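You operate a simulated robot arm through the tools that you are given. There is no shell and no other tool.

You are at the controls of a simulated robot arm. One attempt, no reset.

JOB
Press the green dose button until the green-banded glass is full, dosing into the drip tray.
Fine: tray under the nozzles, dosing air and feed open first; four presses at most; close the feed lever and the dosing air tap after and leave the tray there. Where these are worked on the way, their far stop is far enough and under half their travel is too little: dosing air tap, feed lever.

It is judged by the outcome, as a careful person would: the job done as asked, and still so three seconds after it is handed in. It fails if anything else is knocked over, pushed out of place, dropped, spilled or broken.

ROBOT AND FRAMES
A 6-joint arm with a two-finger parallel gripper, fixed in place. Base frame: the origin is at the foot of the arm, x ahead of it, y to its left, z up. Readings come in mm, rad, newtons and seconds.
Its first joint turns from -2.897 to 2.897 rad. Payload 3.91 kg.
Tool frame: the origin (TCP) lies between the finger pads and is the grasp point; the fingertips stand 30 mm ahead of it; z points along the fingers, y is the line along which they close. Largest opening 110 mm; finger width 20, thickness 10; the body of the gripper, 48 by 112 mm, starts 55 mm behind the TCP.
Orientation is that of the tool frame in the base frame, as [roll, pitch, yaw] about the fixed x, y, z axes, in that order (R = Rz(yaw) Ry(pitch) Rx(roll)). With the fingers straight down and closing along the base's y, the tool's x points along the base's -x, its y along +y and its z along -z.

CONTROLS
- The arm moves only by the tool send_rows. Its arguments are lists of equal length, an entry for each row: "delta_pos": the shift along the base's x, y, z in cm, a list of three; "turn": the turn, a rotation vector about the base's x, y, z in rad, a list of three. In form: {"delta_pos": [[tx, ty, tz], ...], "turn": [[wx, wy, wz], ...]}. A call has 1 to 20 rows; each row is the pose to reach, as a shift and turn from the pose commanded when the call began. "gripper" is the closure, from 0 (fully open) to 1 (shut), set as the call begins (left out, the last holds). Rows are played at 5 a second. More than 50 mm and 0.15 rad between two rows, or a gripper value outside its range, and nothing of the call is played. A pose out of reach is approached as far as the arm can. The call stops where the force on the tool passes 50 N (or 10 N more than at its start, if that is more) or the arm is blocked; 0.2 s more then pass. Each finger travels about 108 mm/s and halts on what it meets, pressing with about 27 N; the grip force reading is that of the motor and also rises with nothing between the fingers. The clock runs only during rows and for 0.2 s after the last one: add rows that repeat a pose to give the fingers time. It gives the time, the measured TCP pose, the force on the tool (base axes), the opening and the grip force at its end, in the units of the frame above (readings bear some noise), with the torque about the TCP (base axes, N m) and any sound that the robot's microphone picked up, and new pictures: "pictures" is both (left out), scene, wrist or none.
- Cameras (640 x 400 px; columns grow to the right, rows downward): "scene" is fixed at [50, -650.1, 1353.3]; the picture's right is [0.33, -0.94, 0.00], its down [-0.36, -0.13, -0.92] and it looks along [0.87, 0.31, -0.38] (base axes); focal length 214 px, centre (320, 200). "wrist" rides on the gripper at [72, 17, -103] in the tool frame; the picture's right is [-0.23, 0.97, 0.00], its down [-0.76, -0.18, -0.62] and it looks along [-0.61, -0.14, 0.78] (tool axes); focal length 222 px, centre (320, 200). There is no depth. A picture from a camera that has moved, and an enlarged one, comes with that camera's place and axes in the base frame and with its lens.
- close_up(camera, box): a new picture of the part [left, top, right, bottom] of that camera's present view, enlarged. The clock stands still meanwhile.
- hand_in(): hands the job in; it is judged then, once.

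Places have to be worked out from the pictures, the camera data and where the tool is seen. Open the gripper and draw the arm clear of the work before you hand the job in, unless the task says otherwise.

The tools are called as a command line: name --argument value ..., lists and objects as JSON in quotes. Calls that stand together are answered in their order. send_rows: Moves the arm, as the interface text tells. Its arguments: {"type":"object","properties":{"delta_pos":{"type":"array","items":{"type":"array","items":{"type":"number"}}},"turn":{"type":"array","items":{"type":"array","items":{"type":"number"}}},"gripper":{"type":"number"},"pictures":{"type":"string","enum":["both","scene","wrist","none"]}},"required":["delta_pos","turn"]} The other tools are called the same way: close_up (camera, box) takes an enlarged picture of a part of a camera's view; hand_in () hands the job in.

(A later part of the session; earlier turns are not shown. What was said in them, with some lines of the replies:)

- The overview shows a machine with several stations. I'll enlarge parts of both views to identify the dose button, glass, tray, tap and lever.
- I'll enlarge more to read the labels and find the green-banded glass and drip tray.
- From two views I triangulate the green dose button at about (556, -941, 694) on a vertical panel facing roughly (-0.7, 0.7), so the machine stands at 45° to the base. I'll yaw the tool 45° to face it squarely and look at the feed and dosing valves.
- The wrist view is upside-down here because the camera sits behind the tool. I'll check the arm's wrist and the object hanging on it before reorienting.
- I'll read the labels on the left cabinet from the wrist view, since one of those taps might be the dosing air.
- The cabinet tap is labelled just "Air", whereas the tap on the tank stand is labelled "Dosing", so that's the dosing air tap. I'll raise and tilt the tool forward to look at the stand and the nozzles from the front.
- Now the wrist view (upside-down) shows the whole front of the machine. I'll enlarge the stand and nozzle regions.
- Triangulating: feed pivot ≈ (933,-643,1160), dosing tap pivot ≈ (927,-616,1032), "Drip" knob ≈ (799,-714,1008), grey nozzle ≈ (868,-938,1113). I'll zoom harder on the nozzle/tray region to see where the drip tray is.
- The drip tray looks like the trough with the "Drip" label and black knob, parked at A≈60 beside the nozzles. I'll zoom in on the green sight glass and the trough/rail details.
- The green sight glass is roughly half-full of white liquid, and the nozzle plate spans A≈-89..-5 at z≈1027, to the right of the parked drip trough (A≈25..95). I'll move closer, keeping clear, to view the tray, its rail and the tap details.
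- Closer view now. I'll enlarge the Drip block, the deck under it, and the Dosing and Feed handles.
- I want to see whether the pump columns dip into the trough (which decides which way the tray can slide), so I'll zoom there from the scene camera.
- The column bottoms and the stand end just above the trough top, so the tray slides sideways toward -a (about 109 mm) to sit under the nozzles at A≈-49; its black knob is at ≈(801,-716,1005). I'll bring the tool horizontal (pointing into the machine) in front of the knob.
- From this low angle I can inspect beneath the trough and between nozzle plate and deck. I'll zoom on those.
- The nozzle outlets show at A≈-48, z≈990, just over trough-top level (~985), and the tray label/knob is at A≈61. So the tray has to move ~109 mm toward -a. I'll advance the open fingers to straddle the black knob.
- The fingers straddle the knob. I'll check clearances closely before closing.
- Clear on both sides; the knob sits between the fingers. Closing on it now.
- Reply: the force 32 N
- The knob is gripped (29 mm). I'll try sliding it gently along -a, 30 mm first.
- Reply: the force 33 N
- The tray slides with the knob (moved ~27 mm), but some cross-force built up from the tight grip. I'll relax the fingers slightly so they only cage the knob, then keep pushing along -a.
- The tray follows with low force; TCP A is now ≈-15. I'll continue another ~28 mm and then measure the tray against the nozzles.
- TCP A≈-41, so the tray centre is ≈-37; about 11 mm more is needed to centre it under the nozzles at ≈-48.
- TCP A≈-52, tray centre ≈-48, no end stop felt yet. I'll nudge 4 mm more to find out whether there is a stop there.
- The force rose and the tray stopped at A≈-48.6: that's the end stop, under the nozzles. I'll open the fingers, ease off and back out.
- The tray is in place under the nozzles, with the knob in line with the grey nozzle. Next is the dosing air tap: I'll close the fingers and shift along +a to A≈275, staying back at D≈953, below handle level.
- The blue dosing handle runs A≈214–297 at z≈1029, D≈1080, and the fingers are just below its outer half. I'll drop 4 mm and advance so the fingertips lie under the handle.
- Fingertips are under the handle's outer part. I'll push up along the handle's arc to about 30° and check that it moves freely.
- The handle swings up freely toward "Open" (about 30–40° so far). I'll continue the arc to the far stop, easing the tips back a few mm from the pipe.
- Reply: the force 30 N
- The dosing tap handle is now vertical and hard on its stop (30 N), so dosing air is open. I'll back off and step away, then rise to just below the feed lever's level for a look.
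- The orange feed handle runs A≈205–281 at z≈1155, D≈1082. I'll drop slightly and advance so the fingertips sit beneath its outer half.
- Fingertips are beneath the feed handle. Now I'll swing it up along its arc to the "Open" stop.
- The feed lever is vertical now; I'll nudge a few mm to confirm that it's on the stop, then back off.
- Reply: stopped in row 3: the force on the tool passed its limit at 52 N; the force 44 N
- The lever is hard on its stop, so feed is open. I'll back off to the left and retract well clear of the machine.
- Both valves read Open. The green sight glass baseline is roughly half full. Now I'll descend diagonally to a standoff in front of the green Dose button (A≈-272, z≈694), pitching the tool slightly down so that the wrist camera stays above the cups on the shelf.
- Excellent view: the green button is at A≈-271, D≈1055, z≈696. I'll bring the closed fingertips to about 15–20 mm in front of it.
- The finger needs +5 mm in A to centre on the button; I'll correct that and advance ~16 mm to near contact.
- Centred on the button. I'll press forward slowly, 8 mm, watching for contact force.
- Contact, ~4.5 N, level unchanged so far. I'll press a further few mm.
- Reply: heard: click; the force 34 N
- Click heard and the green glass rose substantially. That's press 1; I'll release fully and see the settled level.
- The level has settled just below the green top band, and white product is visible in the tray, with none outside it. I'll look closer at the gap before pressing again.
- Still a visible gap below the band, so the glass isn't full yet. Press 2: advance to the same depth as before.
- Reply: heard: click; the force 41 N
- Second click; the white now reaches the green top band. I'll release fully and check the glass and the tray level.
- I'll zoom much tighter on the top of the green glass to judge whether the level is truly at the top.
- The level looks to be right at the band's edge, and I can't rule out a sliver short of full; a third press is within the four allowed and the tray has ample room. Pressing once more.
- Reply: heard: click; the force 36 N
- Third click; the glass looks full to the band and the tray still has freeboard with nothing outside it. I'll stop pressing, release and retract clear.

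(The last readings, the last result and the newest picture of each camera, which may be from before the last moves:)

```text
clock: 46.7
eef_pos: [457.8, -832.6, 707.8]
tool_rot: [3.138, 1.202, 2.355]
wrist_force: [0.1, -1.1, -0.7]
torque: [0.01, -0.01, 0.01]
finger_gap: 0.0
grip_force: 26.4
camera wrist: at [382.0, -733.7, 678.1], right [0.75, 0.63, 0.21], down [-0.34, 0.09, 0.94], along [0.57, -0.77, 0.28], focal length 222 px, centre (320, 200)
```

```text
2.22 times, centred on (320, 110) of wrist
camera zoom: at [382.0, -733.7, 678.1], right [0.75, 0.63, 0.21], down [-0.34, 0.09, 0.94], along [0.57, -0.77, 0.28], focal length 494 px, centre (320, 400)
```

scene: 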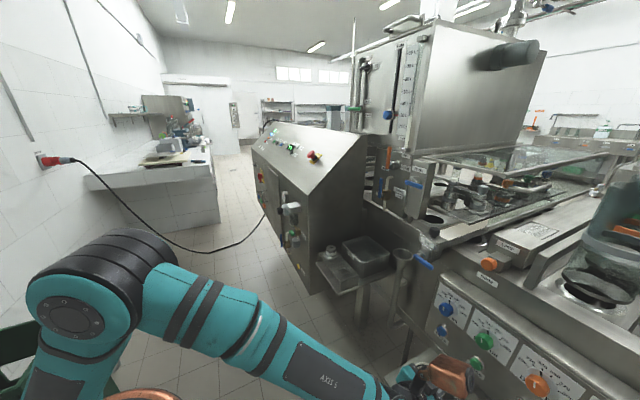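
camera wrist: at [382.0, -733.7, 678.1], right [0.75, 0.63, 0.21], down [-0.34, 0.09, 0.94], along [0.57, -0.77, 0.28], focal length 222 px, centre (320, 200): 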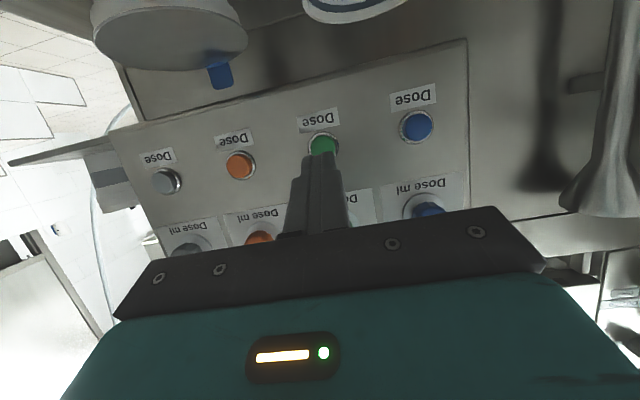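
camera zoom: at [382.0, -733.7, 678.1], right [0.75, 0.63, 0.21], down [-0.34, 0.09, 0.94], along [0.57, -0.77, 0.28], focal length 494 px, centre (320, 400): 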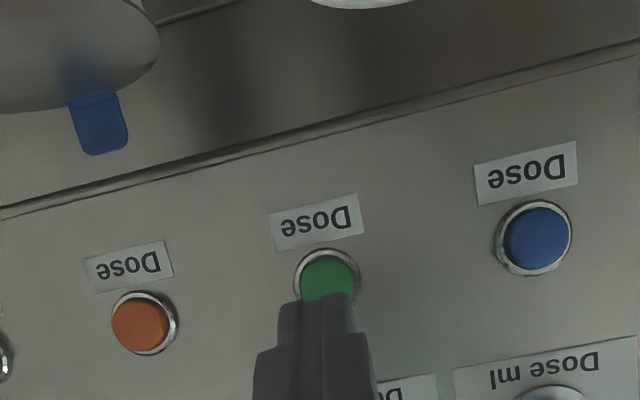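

Nothing spilled; the button sprang back. On the way to the feed lever I'll stop at a viewpoint in front of the nozzles to look at the green glass level-on with the wrist camera.

send_rows --delta_pos '[[0.3, 1.0, 4.4], [0.9, 2.4, 8.8], [1.5, 3.7, 13.2], [2.1, 5.0, 17.6], [2.7, 6.4, 22.0], [3.4, 7.8, 26.4], [4.0, 9.1, 30.9], [4.6, 10.5, 35.3], [5.2, 11.8, 39.8], [5.87, 13.2, 44.2], [5.87, 13.2, 44.2]]' --turn '[[0, 0, 0], [0, 0, 0], [0, 0, 0], [0, 0, 0], [0, 0, 0], [0, 0, 0], [0, 0, 0], [0, 0, 0], [0, 0, 0], [0, 0, 0], [0, 0, 0]]' --pictures "both"

close_up --camera "wrist" --box '[300, 80, 460, 180]'

```text
clock: 49.1
eef_pos: [517.6, -700.7, 1150.9]
tool_rot: [3.139, 1.2, 2.357]
wrist_force: [0.4, 0.2, 0.4]
torque: [0.03, 0.05, -0.01]
finger_gap: 0.0
grip_force: 27.1
camera wrist: at [442.5, -602.3, 1123.0], right [0.75, 0.63, 0.21], down [-0.34, 0.09, 0.94], along [0.57, -0.77, 0.28], focal length 222 px, centre (320, 200)
```

scene: 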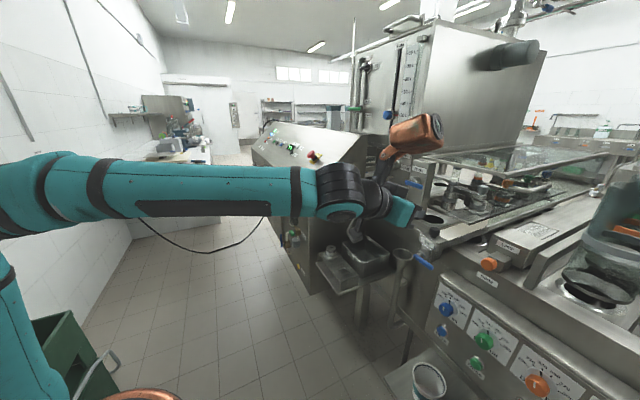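
wrist: 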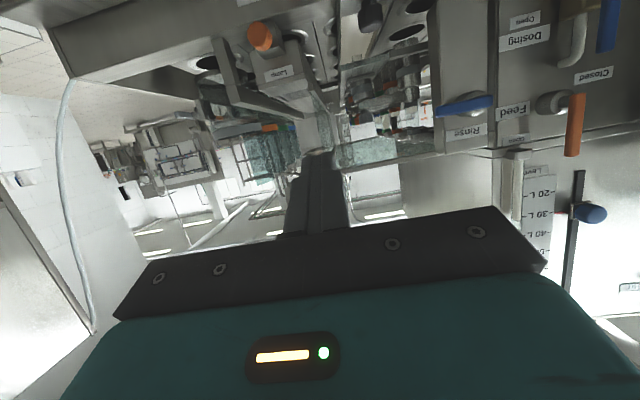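

```text
4.00 times, centred on (380, 130) of wrist
camera zoom: at [442.5, -602.3, 1123.0], right [0.75, 0.63, 0.21], down [-0.34, 0.09, 0.94], along [0.57, -0.77, 0.28], focal length 888 px, centre (80, 480)
```

zoom: 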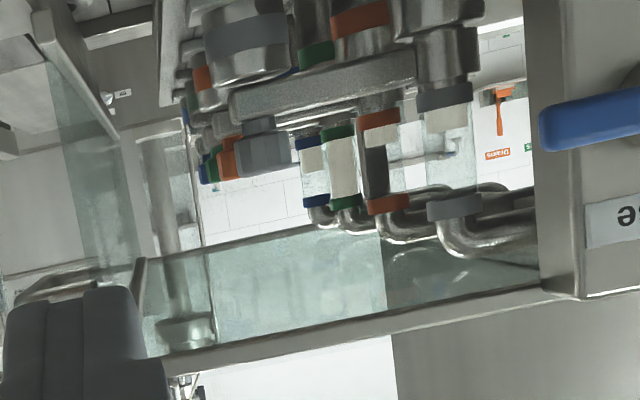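

The four sight glasses are visible from here. I'll zoom in on the green one.

close_up --camera "wrist" --box '[366, 108, 406, 136]'

```text
14.29 times, centred on (386, 122) of wrist
camera zoom: at [442.5, -602.3, 1123.0], right [0.75, 0.63, 0.21], down [-0.34, 0.09, 0.94], along [0.57, -0.77, 0.28], focal length 3173 px, centre (-623, 1314)
```

zoom: 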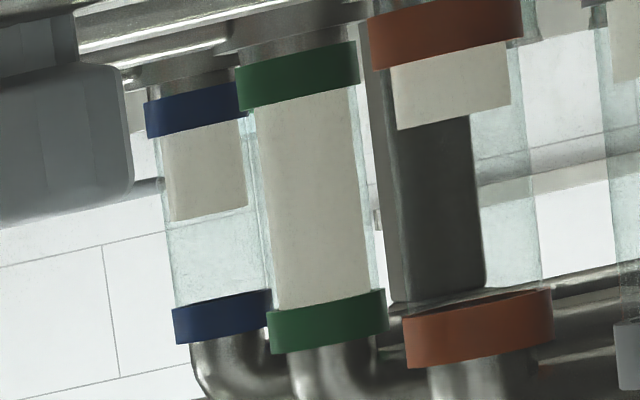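

The green glass is filled band to band — full after three presses. Now to close the feed lever: I'll go to the right-hand side of its upright handle (A≈185, z≈1213), tool horizontal.

send_rows --delta_pos '[[3.1, 2.4, 0.8], [6.2, 4.9, 1.6], [9.4, 7.3, 2.3], [12.5, 9.8, 3.1], [15.6, 12.2, 3.9], [18.7, 14.6, 4.7], [21.8, 17.1, 5.5], [25.0, 19.5, 6.2], [25.0, 19.5, 6.2]]' --turn '[[-0.0327, -0.0327, 0], [-0.0654, -0.0654, 0], [-0.0981, -0.0981, 0], [-0.1308, -0.1308, 0], [-0.1635, -0.1635, 0], [-0.1962, -0.1962, 0], [-0.2289, -0.2289, 0], [-0.2616, -0.2616, 0], [-0.2616, -0.2616, 0]]' --pictures "both"

close_up --camera "wrist" --box '[200, 20, 440, 220]'

close_up --camera "scene" --box '[340, 110, 440, 190]'

```text
clock: 51.1
eef_pos: [766.3, -505.9, 1213.1]
tool_rot: [-0.205, 1.568, -0.99]
wrist_force: [0.1, -0.1, 0.0]
torque: [0.0, 0.01, 0.0]
finger_gap: 0.0
grip_force: 27.2
out of reach, approached as far as the arm can: row 5
camera wrist: at [704.5, -421.0, 1141.4], right [0.69, 0.69, 0.23], down [-0.57, 0.32, 0.76], along [0.45, -0.65, 0.61], focal length 222 px, centre (320, 200)
```

scene: 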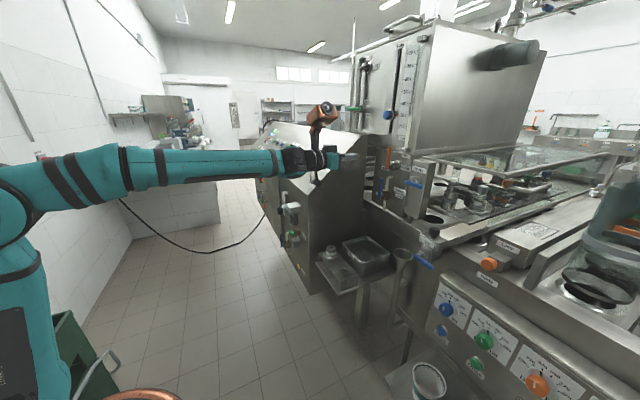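
wrist: 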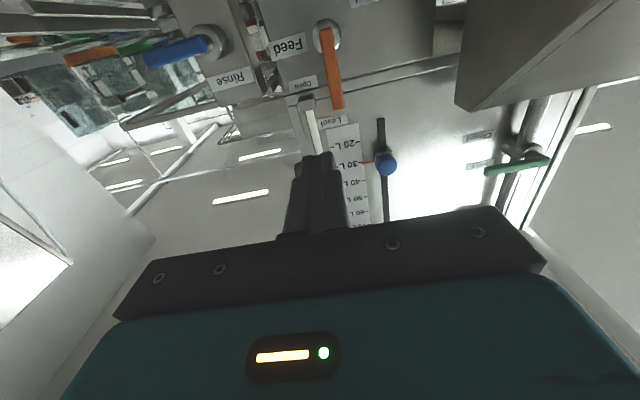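

```text
2.00 times, centred on (320, 120) of wrist
camera zoom: at [704.5, -421.0, 1141.4], right [0.69, 0.69, 0.23], down [-0.57, 0.32, 0.76], along [0.45, -0.65, 0.61], focal length 444 px, centre (320, 360)
```

zoom: 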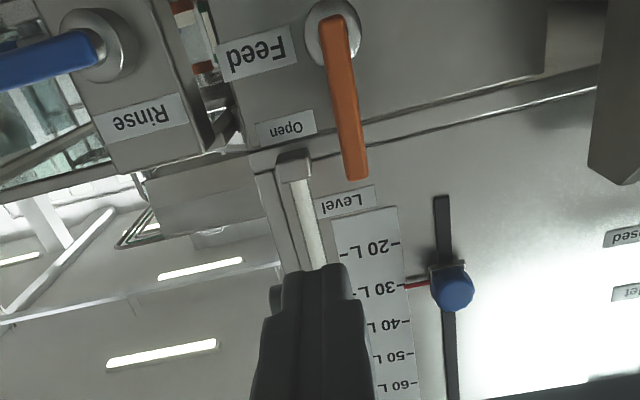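

```text
5.00 times, centred on (390, 150) of scene
camera zoom: at [50.0, -650.1, 1353.3], right [0.33, -0.94, 0.0], down [-0.36, -0.13, -0.92], along [0.87, 0.31, -0.38], focal length 1072 px, centre (-30, 450)
```

zoom: 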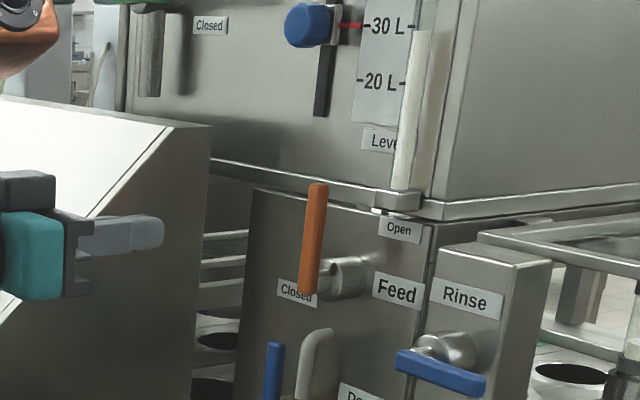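

The feed handle stands at A≈204 (right edge ≈196). I'll shift 8 mm further right for clearance, then advance beside it.

send_rows --delta_pos '[[-0.57, -0.57, 0], [2.0, -3.14, 0], [4.5, -5.64, 0], [7.0, -8.14, 0], [9.0, -10.14, 0], [10.7, -11.84, 0], [10.7, -11.84, 0]]' --turn '[[0, 0, 0], [0, 0, 0], [0, 0, 0], [0, 0, 0], [0, 0, 0], [0, 0, 0], [0, 0, 0]]' --pictures "both"

close_up --camera "wrist" --box '[200, 20, 440, 220]'

close_up --camera "scene" --box '[340, 110, 440, 190]'

```text
clock: 52.7
eef_pos: [873.1, -625.0, 1211.7]
tool_rot: [-0.642, 1.569, -1.427]
wrist_force: [1.0, 0.1, 0.7]
torque: [-0.02, 0.0, 0.0]
finger_gap: 0.2
grip_force: 27.0
camera wrist: at [811.7, -539.5, 1139.5], right [0.69, 0.69, 0.23], down [-0.57, 0.31, 0.76], along [0.45, -0.65, 0.61], focal length 222 px, centre (320, 200)
```

scene: 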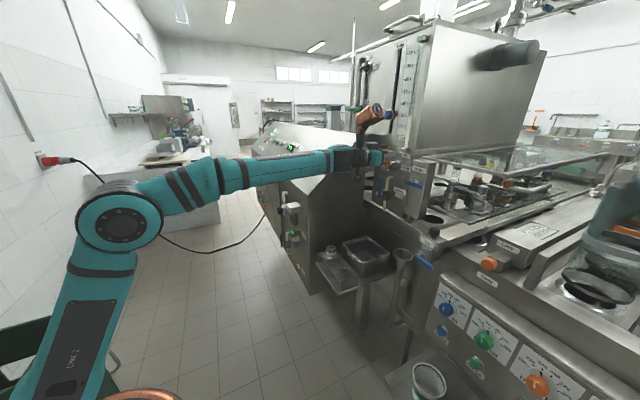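
wrist: 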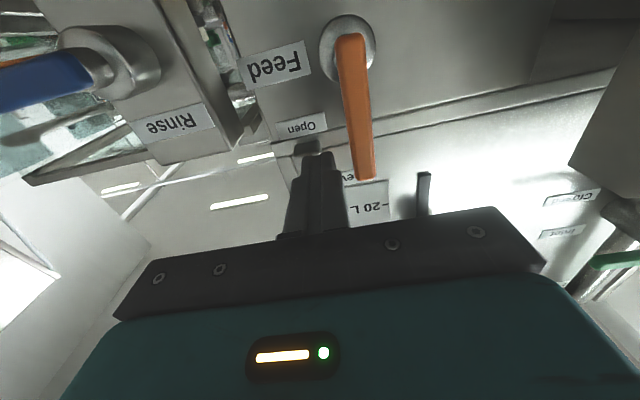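

```text
2.00 times, centred on (320, 120) of wrist
camera zoom: at [811.7, -539.5, 1139.5], right [0.69, 0.69, 0.23], down [-0.57, 0.31, 0.76], along [0.45, -0.65, 0.61], focal length 444 px, centre (320, 360)
```

zoom: 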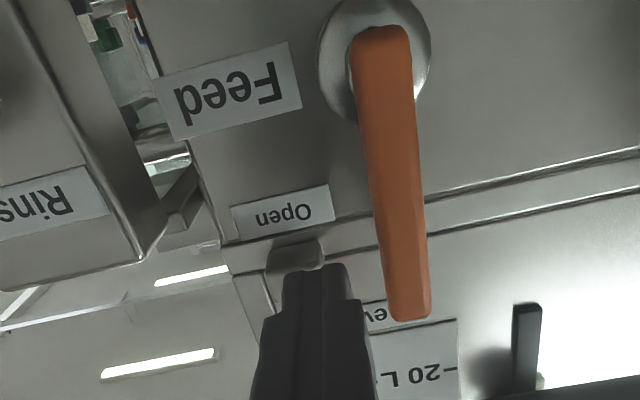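

```text
5.00 times, centred on (390, 150) of scene
camera zoom: at [50.0, -650.1, 1353.3], right [0.33, -0.94, 0.0], down [-0.36, -0.13, -0.92], along [0.87, 0.31, -0.38], focal length 1072 px, centre (-30, 450)
```

zoom: 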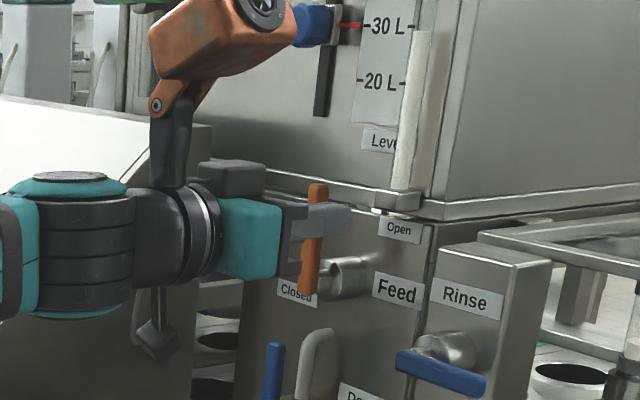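

The finger is just to the right of the handle. I'll sweep it left and down along the arc to the Closed stop.

send_rows --delta_pos '[[0.5, 0.5, 0], [0.95, 0.95, 0], [1.5, 1.5, 0.1], [2.0, 2.0, 0.2], [2.5, 2.5, 0.2], [3.04, 3.04, 0.1], [3.55, 3.55, -0.1], [4.04, 4.04, -0.4], [4.5, 4.5, -0.75], [4.91, 4.91, -1.2], [5.27, 5.27, -1.75], [5.59, 5.59, -2.33], [5.85, 5.85, -3.0], [6.05, 6.05, -3.6], [6.1, 6.1, -3.95], [6.1, 6.1, -3.95]]' --turn '[[0, 0, 0], [0, 0, 0], [0, 0, 0], [0, 0, 0], [0, 0, 0], [0, 0, 0], [0, 0, 0], [0, 0, 0], [0, 0, 0], [0, 0, 0], [0, 0, 0], [0, 0, 0], [0, 0, 0], [0, 0, 0], [0, 0, 0], [0, 0, 0]]' --pictures "both"

close_up --camera "wrist" --box '[200, 20, 440, 220]'

close_up --camera "scene" --box '[340, 110, 440, 190]'

```text
clock: 56.1
eef_pos: [932.9, -563.6, 1171.7]
tool_rot: [-0.12, 1.57, -0.902]
wrist_force: [1.6, -1.3, 6.3]
torque: [-0.15, -0.11, 0.03]
finger_gap: 0.2
grip_force: 26.9
camera wrist: at [870.7, -478.4, 1100.6], right [0.69, 0.69, 0.23], down [-0.57, 0.32, 0.76], along [0.45, -0.65, 0.61], focal length 222 px, centre (320, 200)
```

scene: 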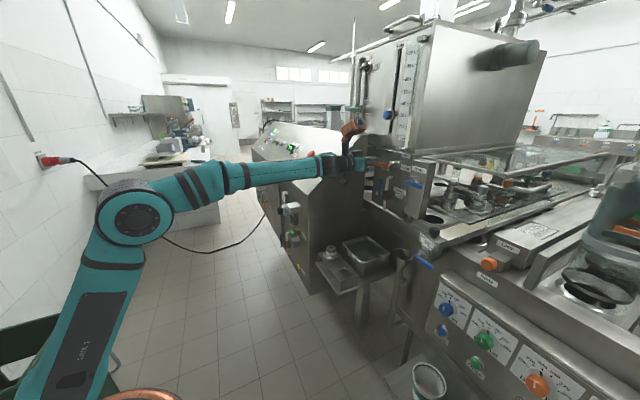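
wrist: 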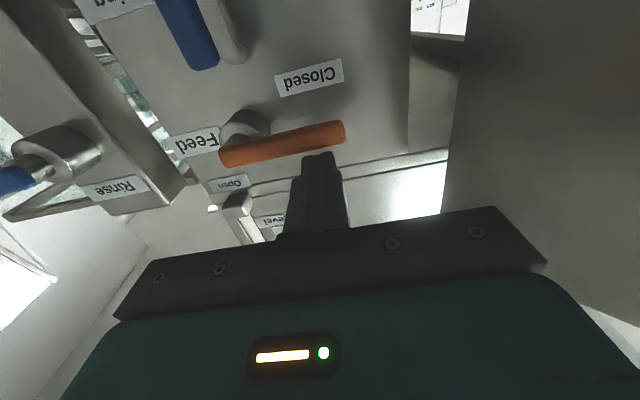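

```text
2.00 times, centred on (320, 120) of wrist
camera zoom: at [870.7, -478.4, 1100.6], right [0.69, 0.69, 0.23], down [-0.57, 0.32, 0.76], along [0.45, -0.65, 0.61], focal length 444 px, centre (320, 360)
```

zoom: 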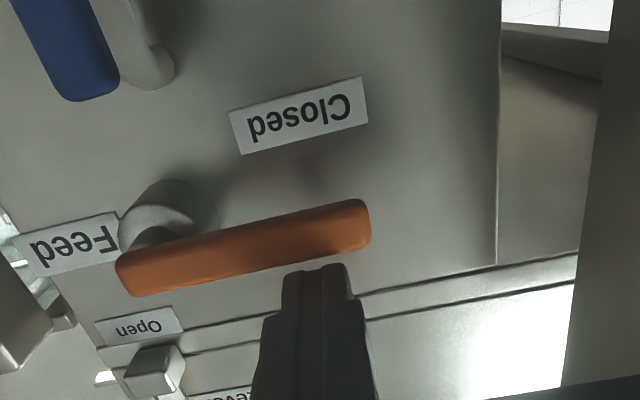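

```text
5.00 times, centred on (390, 150) of scene
camera zoom: at [50.0, -650.1, 1353.3], right [0.33, -0.94, 0.0], down [-0.36, -0.13, -0.92], along [0.87, 0.31, -0.38], focal length 1072 px, centre (-30, 450)
```

zoom: 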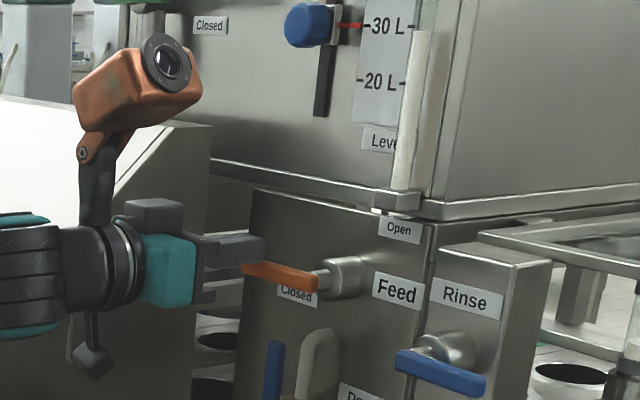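

Feed is back at horizontal/Closed. I'll press 3 mm more to seat it on the stop, then lift off and back away.

send_rows --delta_pos '[[0, 0, -0.2], [0, 0, -0.3], [0, 0, -0.3]]' --turn '[[0, 0, 0], [0, 0, 0], [0, 0, 0]]' --pictures "none"

```text
clock: 56.9
eef_pos: [932.0, -563.1, 1172.2]
tool_rot: [0.03, 1.567, -0.753]
wrist_force: [9.6, -2.1, 28.0]
torque: [-0.62, -0.59, 0.17]
finger_gap: 0.0
grip_force: 27.2
```

Seated on the stop at 28 N. Lifting off, retracting, and moving to the right side of the upright dosing handle.

send_rows --delta_pos '[[0, 0, 1.0], [-0.5, 0.5, 1.5], [-3.5, 3.5, 1.5], [-6.5, 6.5, 1.0], [-7.9, 7.9, -0.5], [-9.6, 6.2, -3.5], [-11.4, 4.4, -6.5], [-13.1, 2.7, -8.7], [-13.1, 2.7, -8.7]]' --turn '[[0, 0, 0], [0, 0, 0], [0, 0, 0], [0, 0, 0], [0, 0, 0], [0, 0, 0], [0, 0, 0], [0, 0, 0], [0, 0, 0]]' --pictures "both"

close_up --camera "wrist" --box '[200, 20, 440, 220]'

close_up --camera "scene" --box '[340, 140, 440, 220]'

```text
clock: 58.9
eef_pos: [802.1, -536.7, 1082.5]
tool_rot: [0.012, 1.57, -0.771]
wrist_force: [-0.3, -0.9, -0.7]
torque: [0.01, 0.0, -0.02]
finger_gap: 0.0
grip_force: 26.6
camera wrist: at [739.6, -450.8, 1010.5], right [0.69, 0.69, 0.23], down [-0.57, 0.31, 0.76], along [0.45, -0.65, 0.61], focal length 222 px, centre (320, 200)
```

scene: 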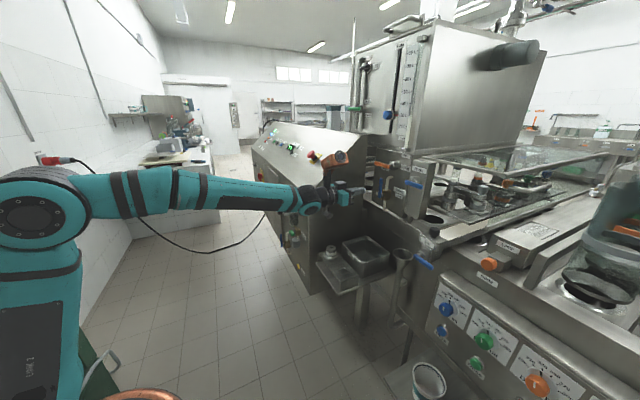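
wrist: 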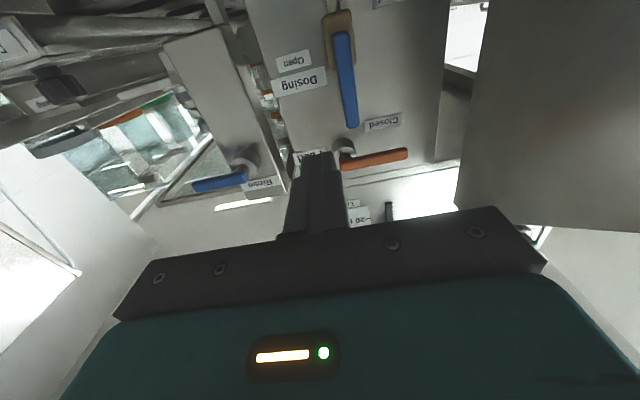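

```text
2.00 times, centred on (320, 120) of wrist
camera zoom: at [739.6, -450.8, 1010.5], right [0.69, 0.69, 0.23], down [-0.57, 0.31, 0.76], along [0.45, -0.65, 0.61], focal length 444 px, centre (320, 360)
```

zoom: 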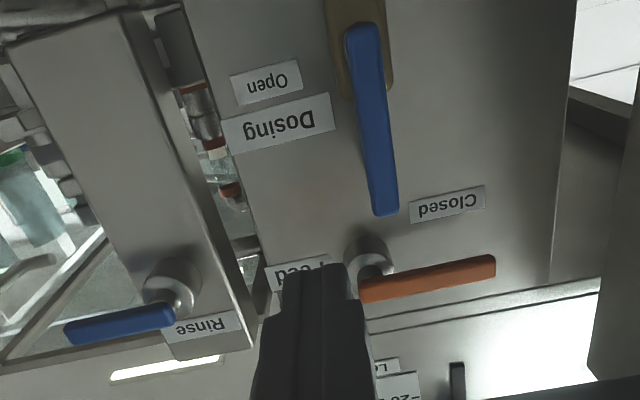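

```text
5.00 times, centred on (390, 180) of scene
camera zoom: at [50.0, -650.1, 1353.3], right [0.33, -0.94, 0.0], down [-0.36, -0.13, -0.92], along [0.87, 0.31, -0.38], focal length 1072 px, centre (-30, 300)
```

zoom: 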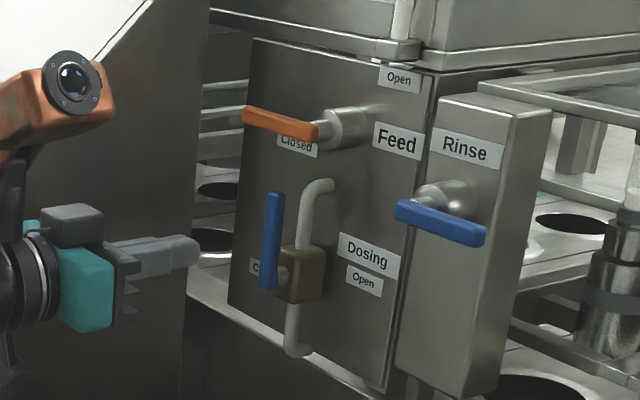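

Feed is Closed. The dosing handle's centreline is A≈220; my finger is at A≈188, clear on its right side. Advancing beside it.

send_rows --delta_pos '[[2.5, -2.5, 0], [5.0, -5.0, 0], [6.8, -6.8, 0], [7.75, -7.75, 0], [7.75, -7.75, 0]]' --turn '[[0, 0, 0], [0, 0, 0], [0, 0, 0], [0, 0, 0], [0, 0, 0]]' --pictures "wrist"

close_up --camera "wrist" --box '[200, 20, 440, 220]'

close_up --camera "scene" --box '[340, 140, 440, 220]'

```text
clock: 60.1
eef_pos: [880.3, -613.5, 1083.7]
tool_rot: [-0.535, 1.569, -1.32]
wrist_force: [0.8, -0.2, 0.5]
torque: [-0.03, -0.03, 0.0]
finger_gap: 0.2
grip_force: 26.9
camera wrist: at [818.3, -528.7, 1011.0], right [0.69, 0.69, 0.23], down [-0.57, 0.32, 0.76], along [0.45, -0.65, 0.61], focal length 222 px, centre (320, 200)
```

wrist: 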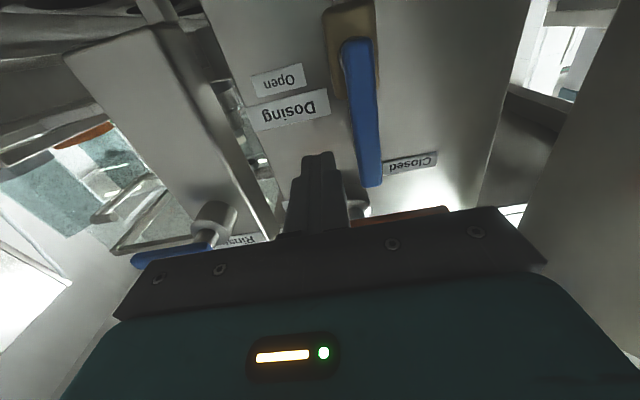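

```text
2.00 times, centred on (320, 120) of wrist
camera zoom: at [818.3, -528.7, 1011.0], right [0.69, 0.69, 0.23], down [-0.57, 0.32, 0.76], along [0.45, -0.65, 0.61], focal length 444 px, centre (320, 360)
```

zoom: 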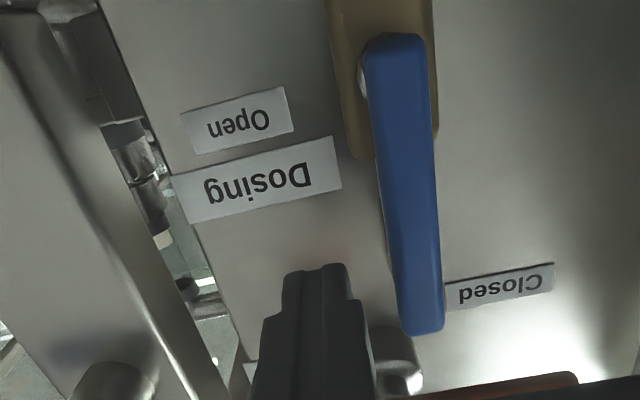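

```text
5.00 times, centred on (390, 180) of scene
camera zoom: at [50.0, -650.1, 1353.3], right [0.33, -0.94, 0.0], down [-0.36, -0.13, -0.92], along [0.87, 0.31, -0.38], focal length 1072 px, centre (-30, 300)
```

zoom: 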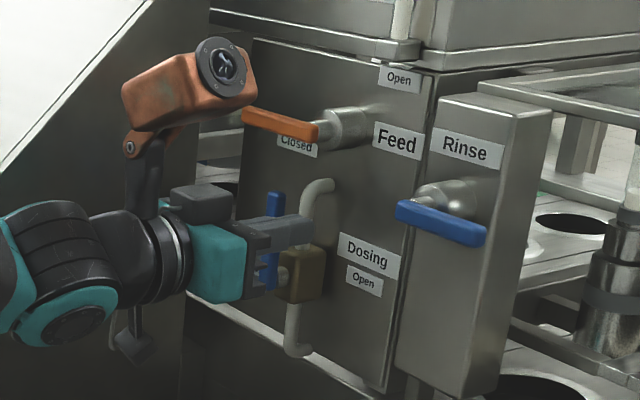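

Positioned beside the dosing handle. Sweeping left and down to its Closed stop.

send_rows --delta_pos '[[0.5, 0.5, 0], [1.0, 1.0, 0], [1.5, 1.5, 0.15], [2.0, 2.0, 0.3], [2.5, 2.5, 0.3], [3.05, 3.05, 0.2], [3.55, 3.55, 0.05], [4.04, 4.04, -0.25], [4.5, 4.5, -0.6], [4.89, 4.89, -1.05], [5.25, 5.25, -1.6], [5.57, 5.57, -2.15], [5.85, 5.85, -2.8], [6.03, 6.03, -3.4], [6.05, 6.05, -3.75], [6.05, 6.05, -3.75]]' --turn '[[0, 0, 0], [0, 0, 0], [0, 0, 0], [0, 0, 0], [0, 0, 0], [0, 0, 0], [0, 0, 0], [0, 0, 0], [0, 0, 0], [0, 0, 0], [0, 0, 0], [0, 0, 0], [0, 0, 0], [0, 0, 0], [0, 0, 0], [0, 0, 0]]' --pictures "both"

close_up --camera "wrist" --box '[200, 20, 440, 220]'

close_up --camera "scene" --box '[340, 140, 440, 220]'

```text
clock: 63.5
eef_pos: [938.8, -554.3, 1044.7]
tool_rot: [-0.049, 1.569, -0.834]
wrist_force: [3.3, -0.2, 10.0]
torque: [-0.13, -0.15, 0.03]
finger_gap: 0.1
grip_force: 26.8
camera wrist: at [878.1, -469.4, 973.5], right [0.69, 0.69, 0.23], down [-0.57, 0.32, 0.76], along [0.45, -0.65, 0.61], focal length 222 px, centre (320, 200)
```

scene: 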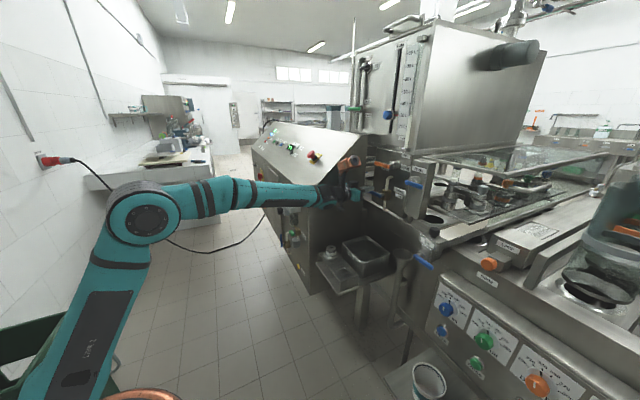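
wrist: 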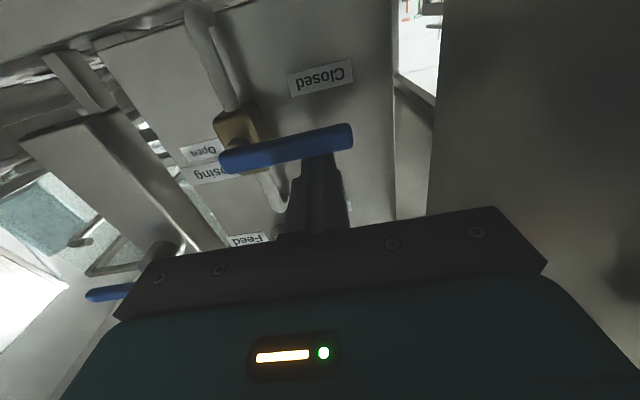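

```text
2.00 times, centred on (320, 120) of wrist
camera zoom: at [878.1, -469.4, 973.5], right [0.69, 0.69, 0.23], down [-0.57, 0.32, 0.76], along [0.45, -0.65, 0.61], focal length 444 px, centre (320, 360)
```

zoom: 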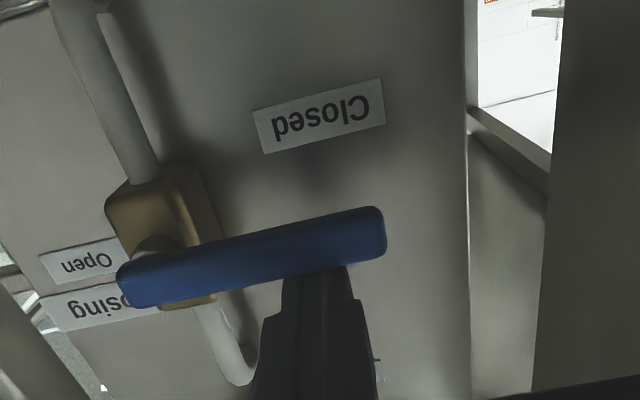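

```text
5.00 times, centred on (390, 180) of scene
camera zoom: at [50.0, -650.1, 1353.3], right [0.33, -0.94, 0.0], down [-0.36, -0.13, -0.92], along [0.87, 0.31, -0.38], focal length 1072 px, centre (-30, 300)
```

zoom: 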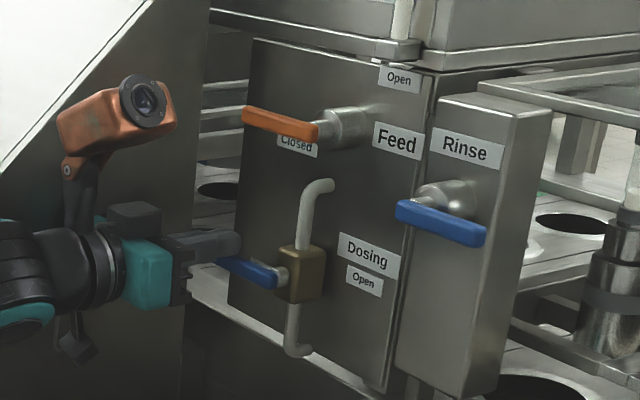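

The dosing handle is horizontal again with 10 N against it. A small extra push to seat it.

send_rows --delta_pos '[[0, 0, -0.2], [0, 0, -0.25], [0, 0, -0.25]]' --turn '[[0, 0, 0], [0, 0, 0], [0, 0, 0]]' --pictures "none"

```text
clock: 64.3
eef_pos: [938.8, -554.3, 1045.0]
tool_rot: [0.051, 1.567, -0.731]
wrist_force: [9.3, -4.3, 31.4]
torque: [-0.53, -0.48, 0.08]
finger_gap: 0.0
grip_force: 26.8
```

Seated at 31 N, so both valves are closed. Lifting off and retracting well clear, then opening the gripper.

send_rows --delta_pos '[[0, 0, 1.0], [-0.5, 0.5, 1.5], [-3.5, 3.5, 1.5], [-7.0, 7.0, 1.5], [-10.0, 9.5, 2.5], [-13.5, 11.0, 4.0], [-17.0, 11.5, 6.0], [-20.5, 11.0, 8.0], [-24.0, 10.0, 10.0], [-27.5, 9.0, 12.0], [-31.0, 8.0, 14.0], [-31.0, 8.0, 14.0]]' --turn '[[0, 0, 0], [0, 0, 0], [0, 0, 0], [0, 0, 0], [0, 0, 0], [0, 0, 0], [0, 0, 0], [0, 0, 0], [0, 0, 0], [0, 0, 0], [0, 0, 0], [0, 0, 0]]' --pictures "both"

close_up --camera "scene" --box '[340, 140, 440, 220]'

close_up --camera "scene" --box '[390, 180, 540, 270]'

close_up --camera "scene" --box '[497, 158, 509, 166]'

```text
clock: 66.9
eef_pos: [630.8, -473.6, 1179.3]
tool_rot: [2.762, 1.569, 1.975]
wrist_force: [-0.4, -0.1, 0.3]
torque: [0.02, 0.02, 0.03]
finger_gap: 0.0
grip_force: 26.5
camera wrist: at [569.0, -388.9, 1108.6], right [0.69, 0.69, 0.23], down [-0.57, 0.31, 0.76], along [0.45, -0.65, 0.61], focal length 222 px, centre (320, 200)
```

scene: 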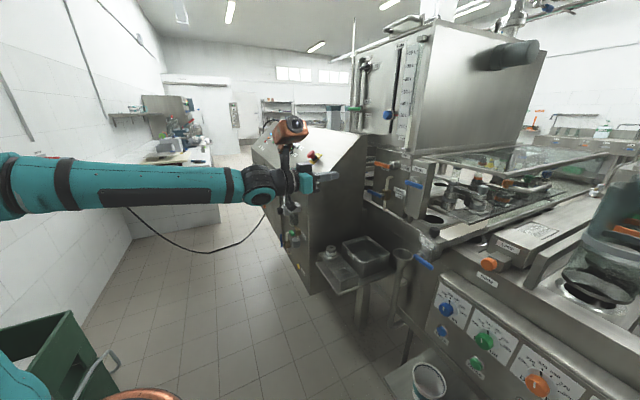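
wrist: 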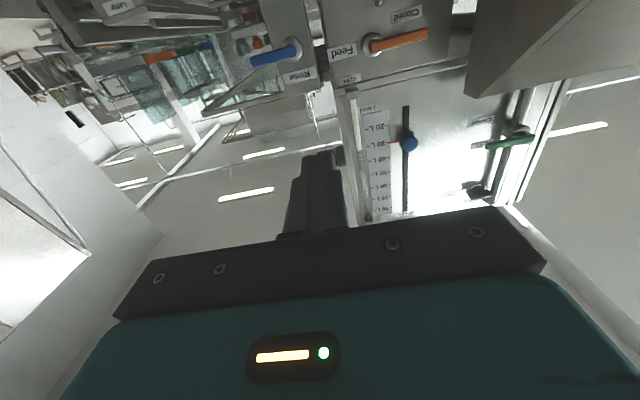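

```text
5.00 times, centred on (390, 180) of scene
camera zoom: at [50.0, -650.1, 1353.3], right [0.33, -0.94, 0.0], down [-0.36, -0.13, -0.92], along [0.87, 0.31, -0.38], focal length 1072 px, centre (-30, 300)
```

zoom: 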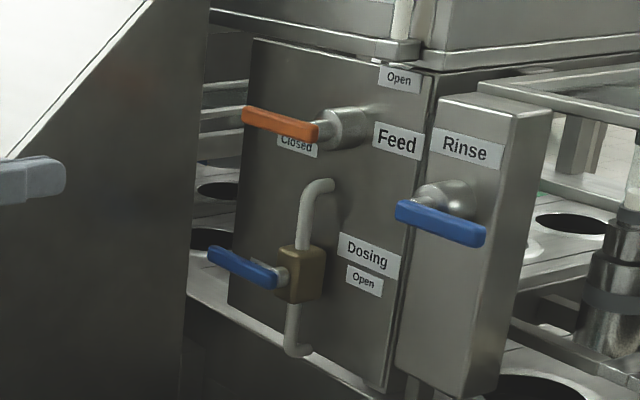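

```text
4.27 times, centred on (465, 225) of scene
camera zoom: at [50.0, -650.1, 1353.3], right [0.33, -0.94, 0.0], down [-0.36, -0.13, -0.92], along [0.87, 0.31, -0.38], focal length 915 px, centre (-299, 93)
```

zoom: 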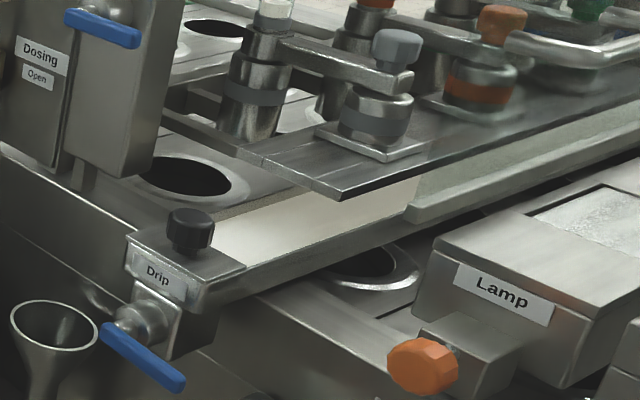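

```text
16.00 times, centred on (503, 162) of scene
camera zoom: at [50.0, -650.1, 1353.3], right [0.33, -0.94, 0.0], down [-0.36, -0.13, -0.92], along [0.87, 0.31, -0.38], focal length 3432 px, centre (-2608, 808)
```

zoom: 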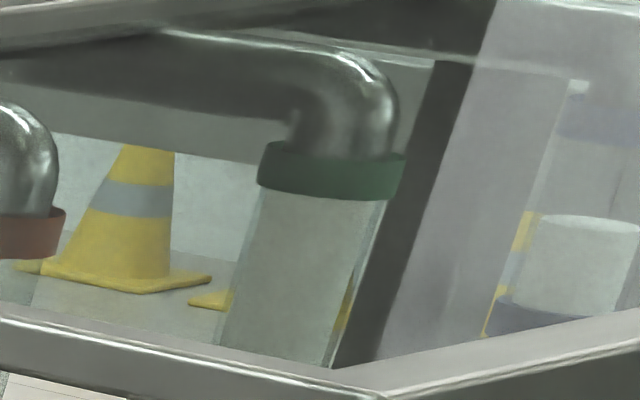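

Feed and dosing handles both sit at Closed, the glass is full, and the tray with its product is under the nozzles with nothing spilled. I'll open the gripper and draw back a bit further.

send_rows --delta_pos '[[-3, 2.5, 0.5], [-6, 5, 1], [-9, 7.5, 1.5], [-12, 10, 2], [-12, 10, 2], [-12, 10, 2]]' --turn '[[0, 0, 0], [0, 0, 0], [0, 0, 0], [0, 0, 0], [0, 0, 0], [0, 0, 0]]' --gripper 0 --pictures "both"

close_up --camera "scene" --box '[380, 200, 640, 400]'

```text
clock: 68.3
eef_pos: [509.2, -373.8, 1199.5]
tool_rot: [-0.275, 1.57, -1.061]
wrist_force: [-0.4, -0.3, -0.1]
torque: [0.01, -0.01, 0.01]
finger_gap: 110.0
grip_force: 0.1
camera wrist: at [447.4, -288.3, 1129.6], right [0.69, 0.69, 0.23], down [-0.57, 0.32, 0.76], along [0.45, -0.65, 0.61], focal length 222 px, centre (320, 200)
```

scene: 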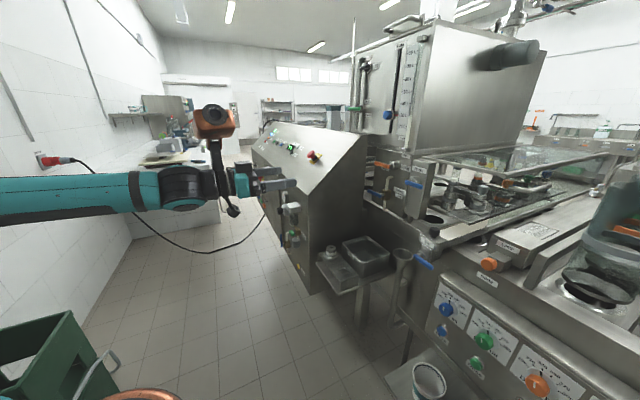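
wrist: 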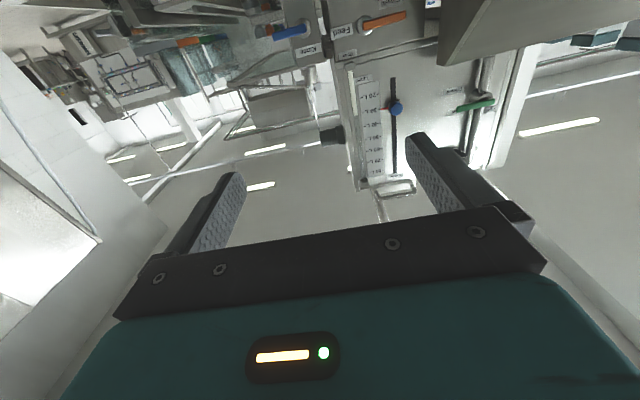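

```text
2.00 times, centred on (510, 300) of scene
camera zoom: at [50.0, -650.1, 1353.3], right [0.33, -0.94, 0.0], down [-0.36, -0.13, -0.92], along [0.87, 0.31, -0.38], focal length 429 px, centre (-60, 0)
```

zoom: 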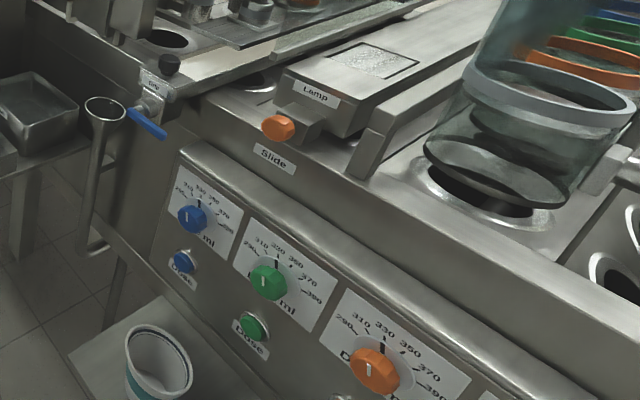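

The arm is clear and the gripper open. The green glass is full after three presses, feed and dosing air are closed, and the tray stays under the nozzles with everything else untouched. Handing in.

hand_in

```text
The job is handed in.
```

The job is handed in: the green-banded glass is full after three presses of the green dose button, one under the four allowed.

- **Tray:** I slid the drip tray sideways by its black knob until it hit its end stop under the nozzles. It took all three doses and is still there. I saw nothing outside the tray.
- **Before dosing:** I pushed the dosing air tap and the feed lever open to their stops before the first press.
- **After dosing:** I pushed the feed lever and then the dosing air tap back to their Closed stops.
- **Glass level:** After the second press the level was right at the green top band, so I pressed once more to be sure. The wrist camera then showed the glass filled from band to band.

The arm is drawn back with the gripper open, and the pictures show nothing else moved.
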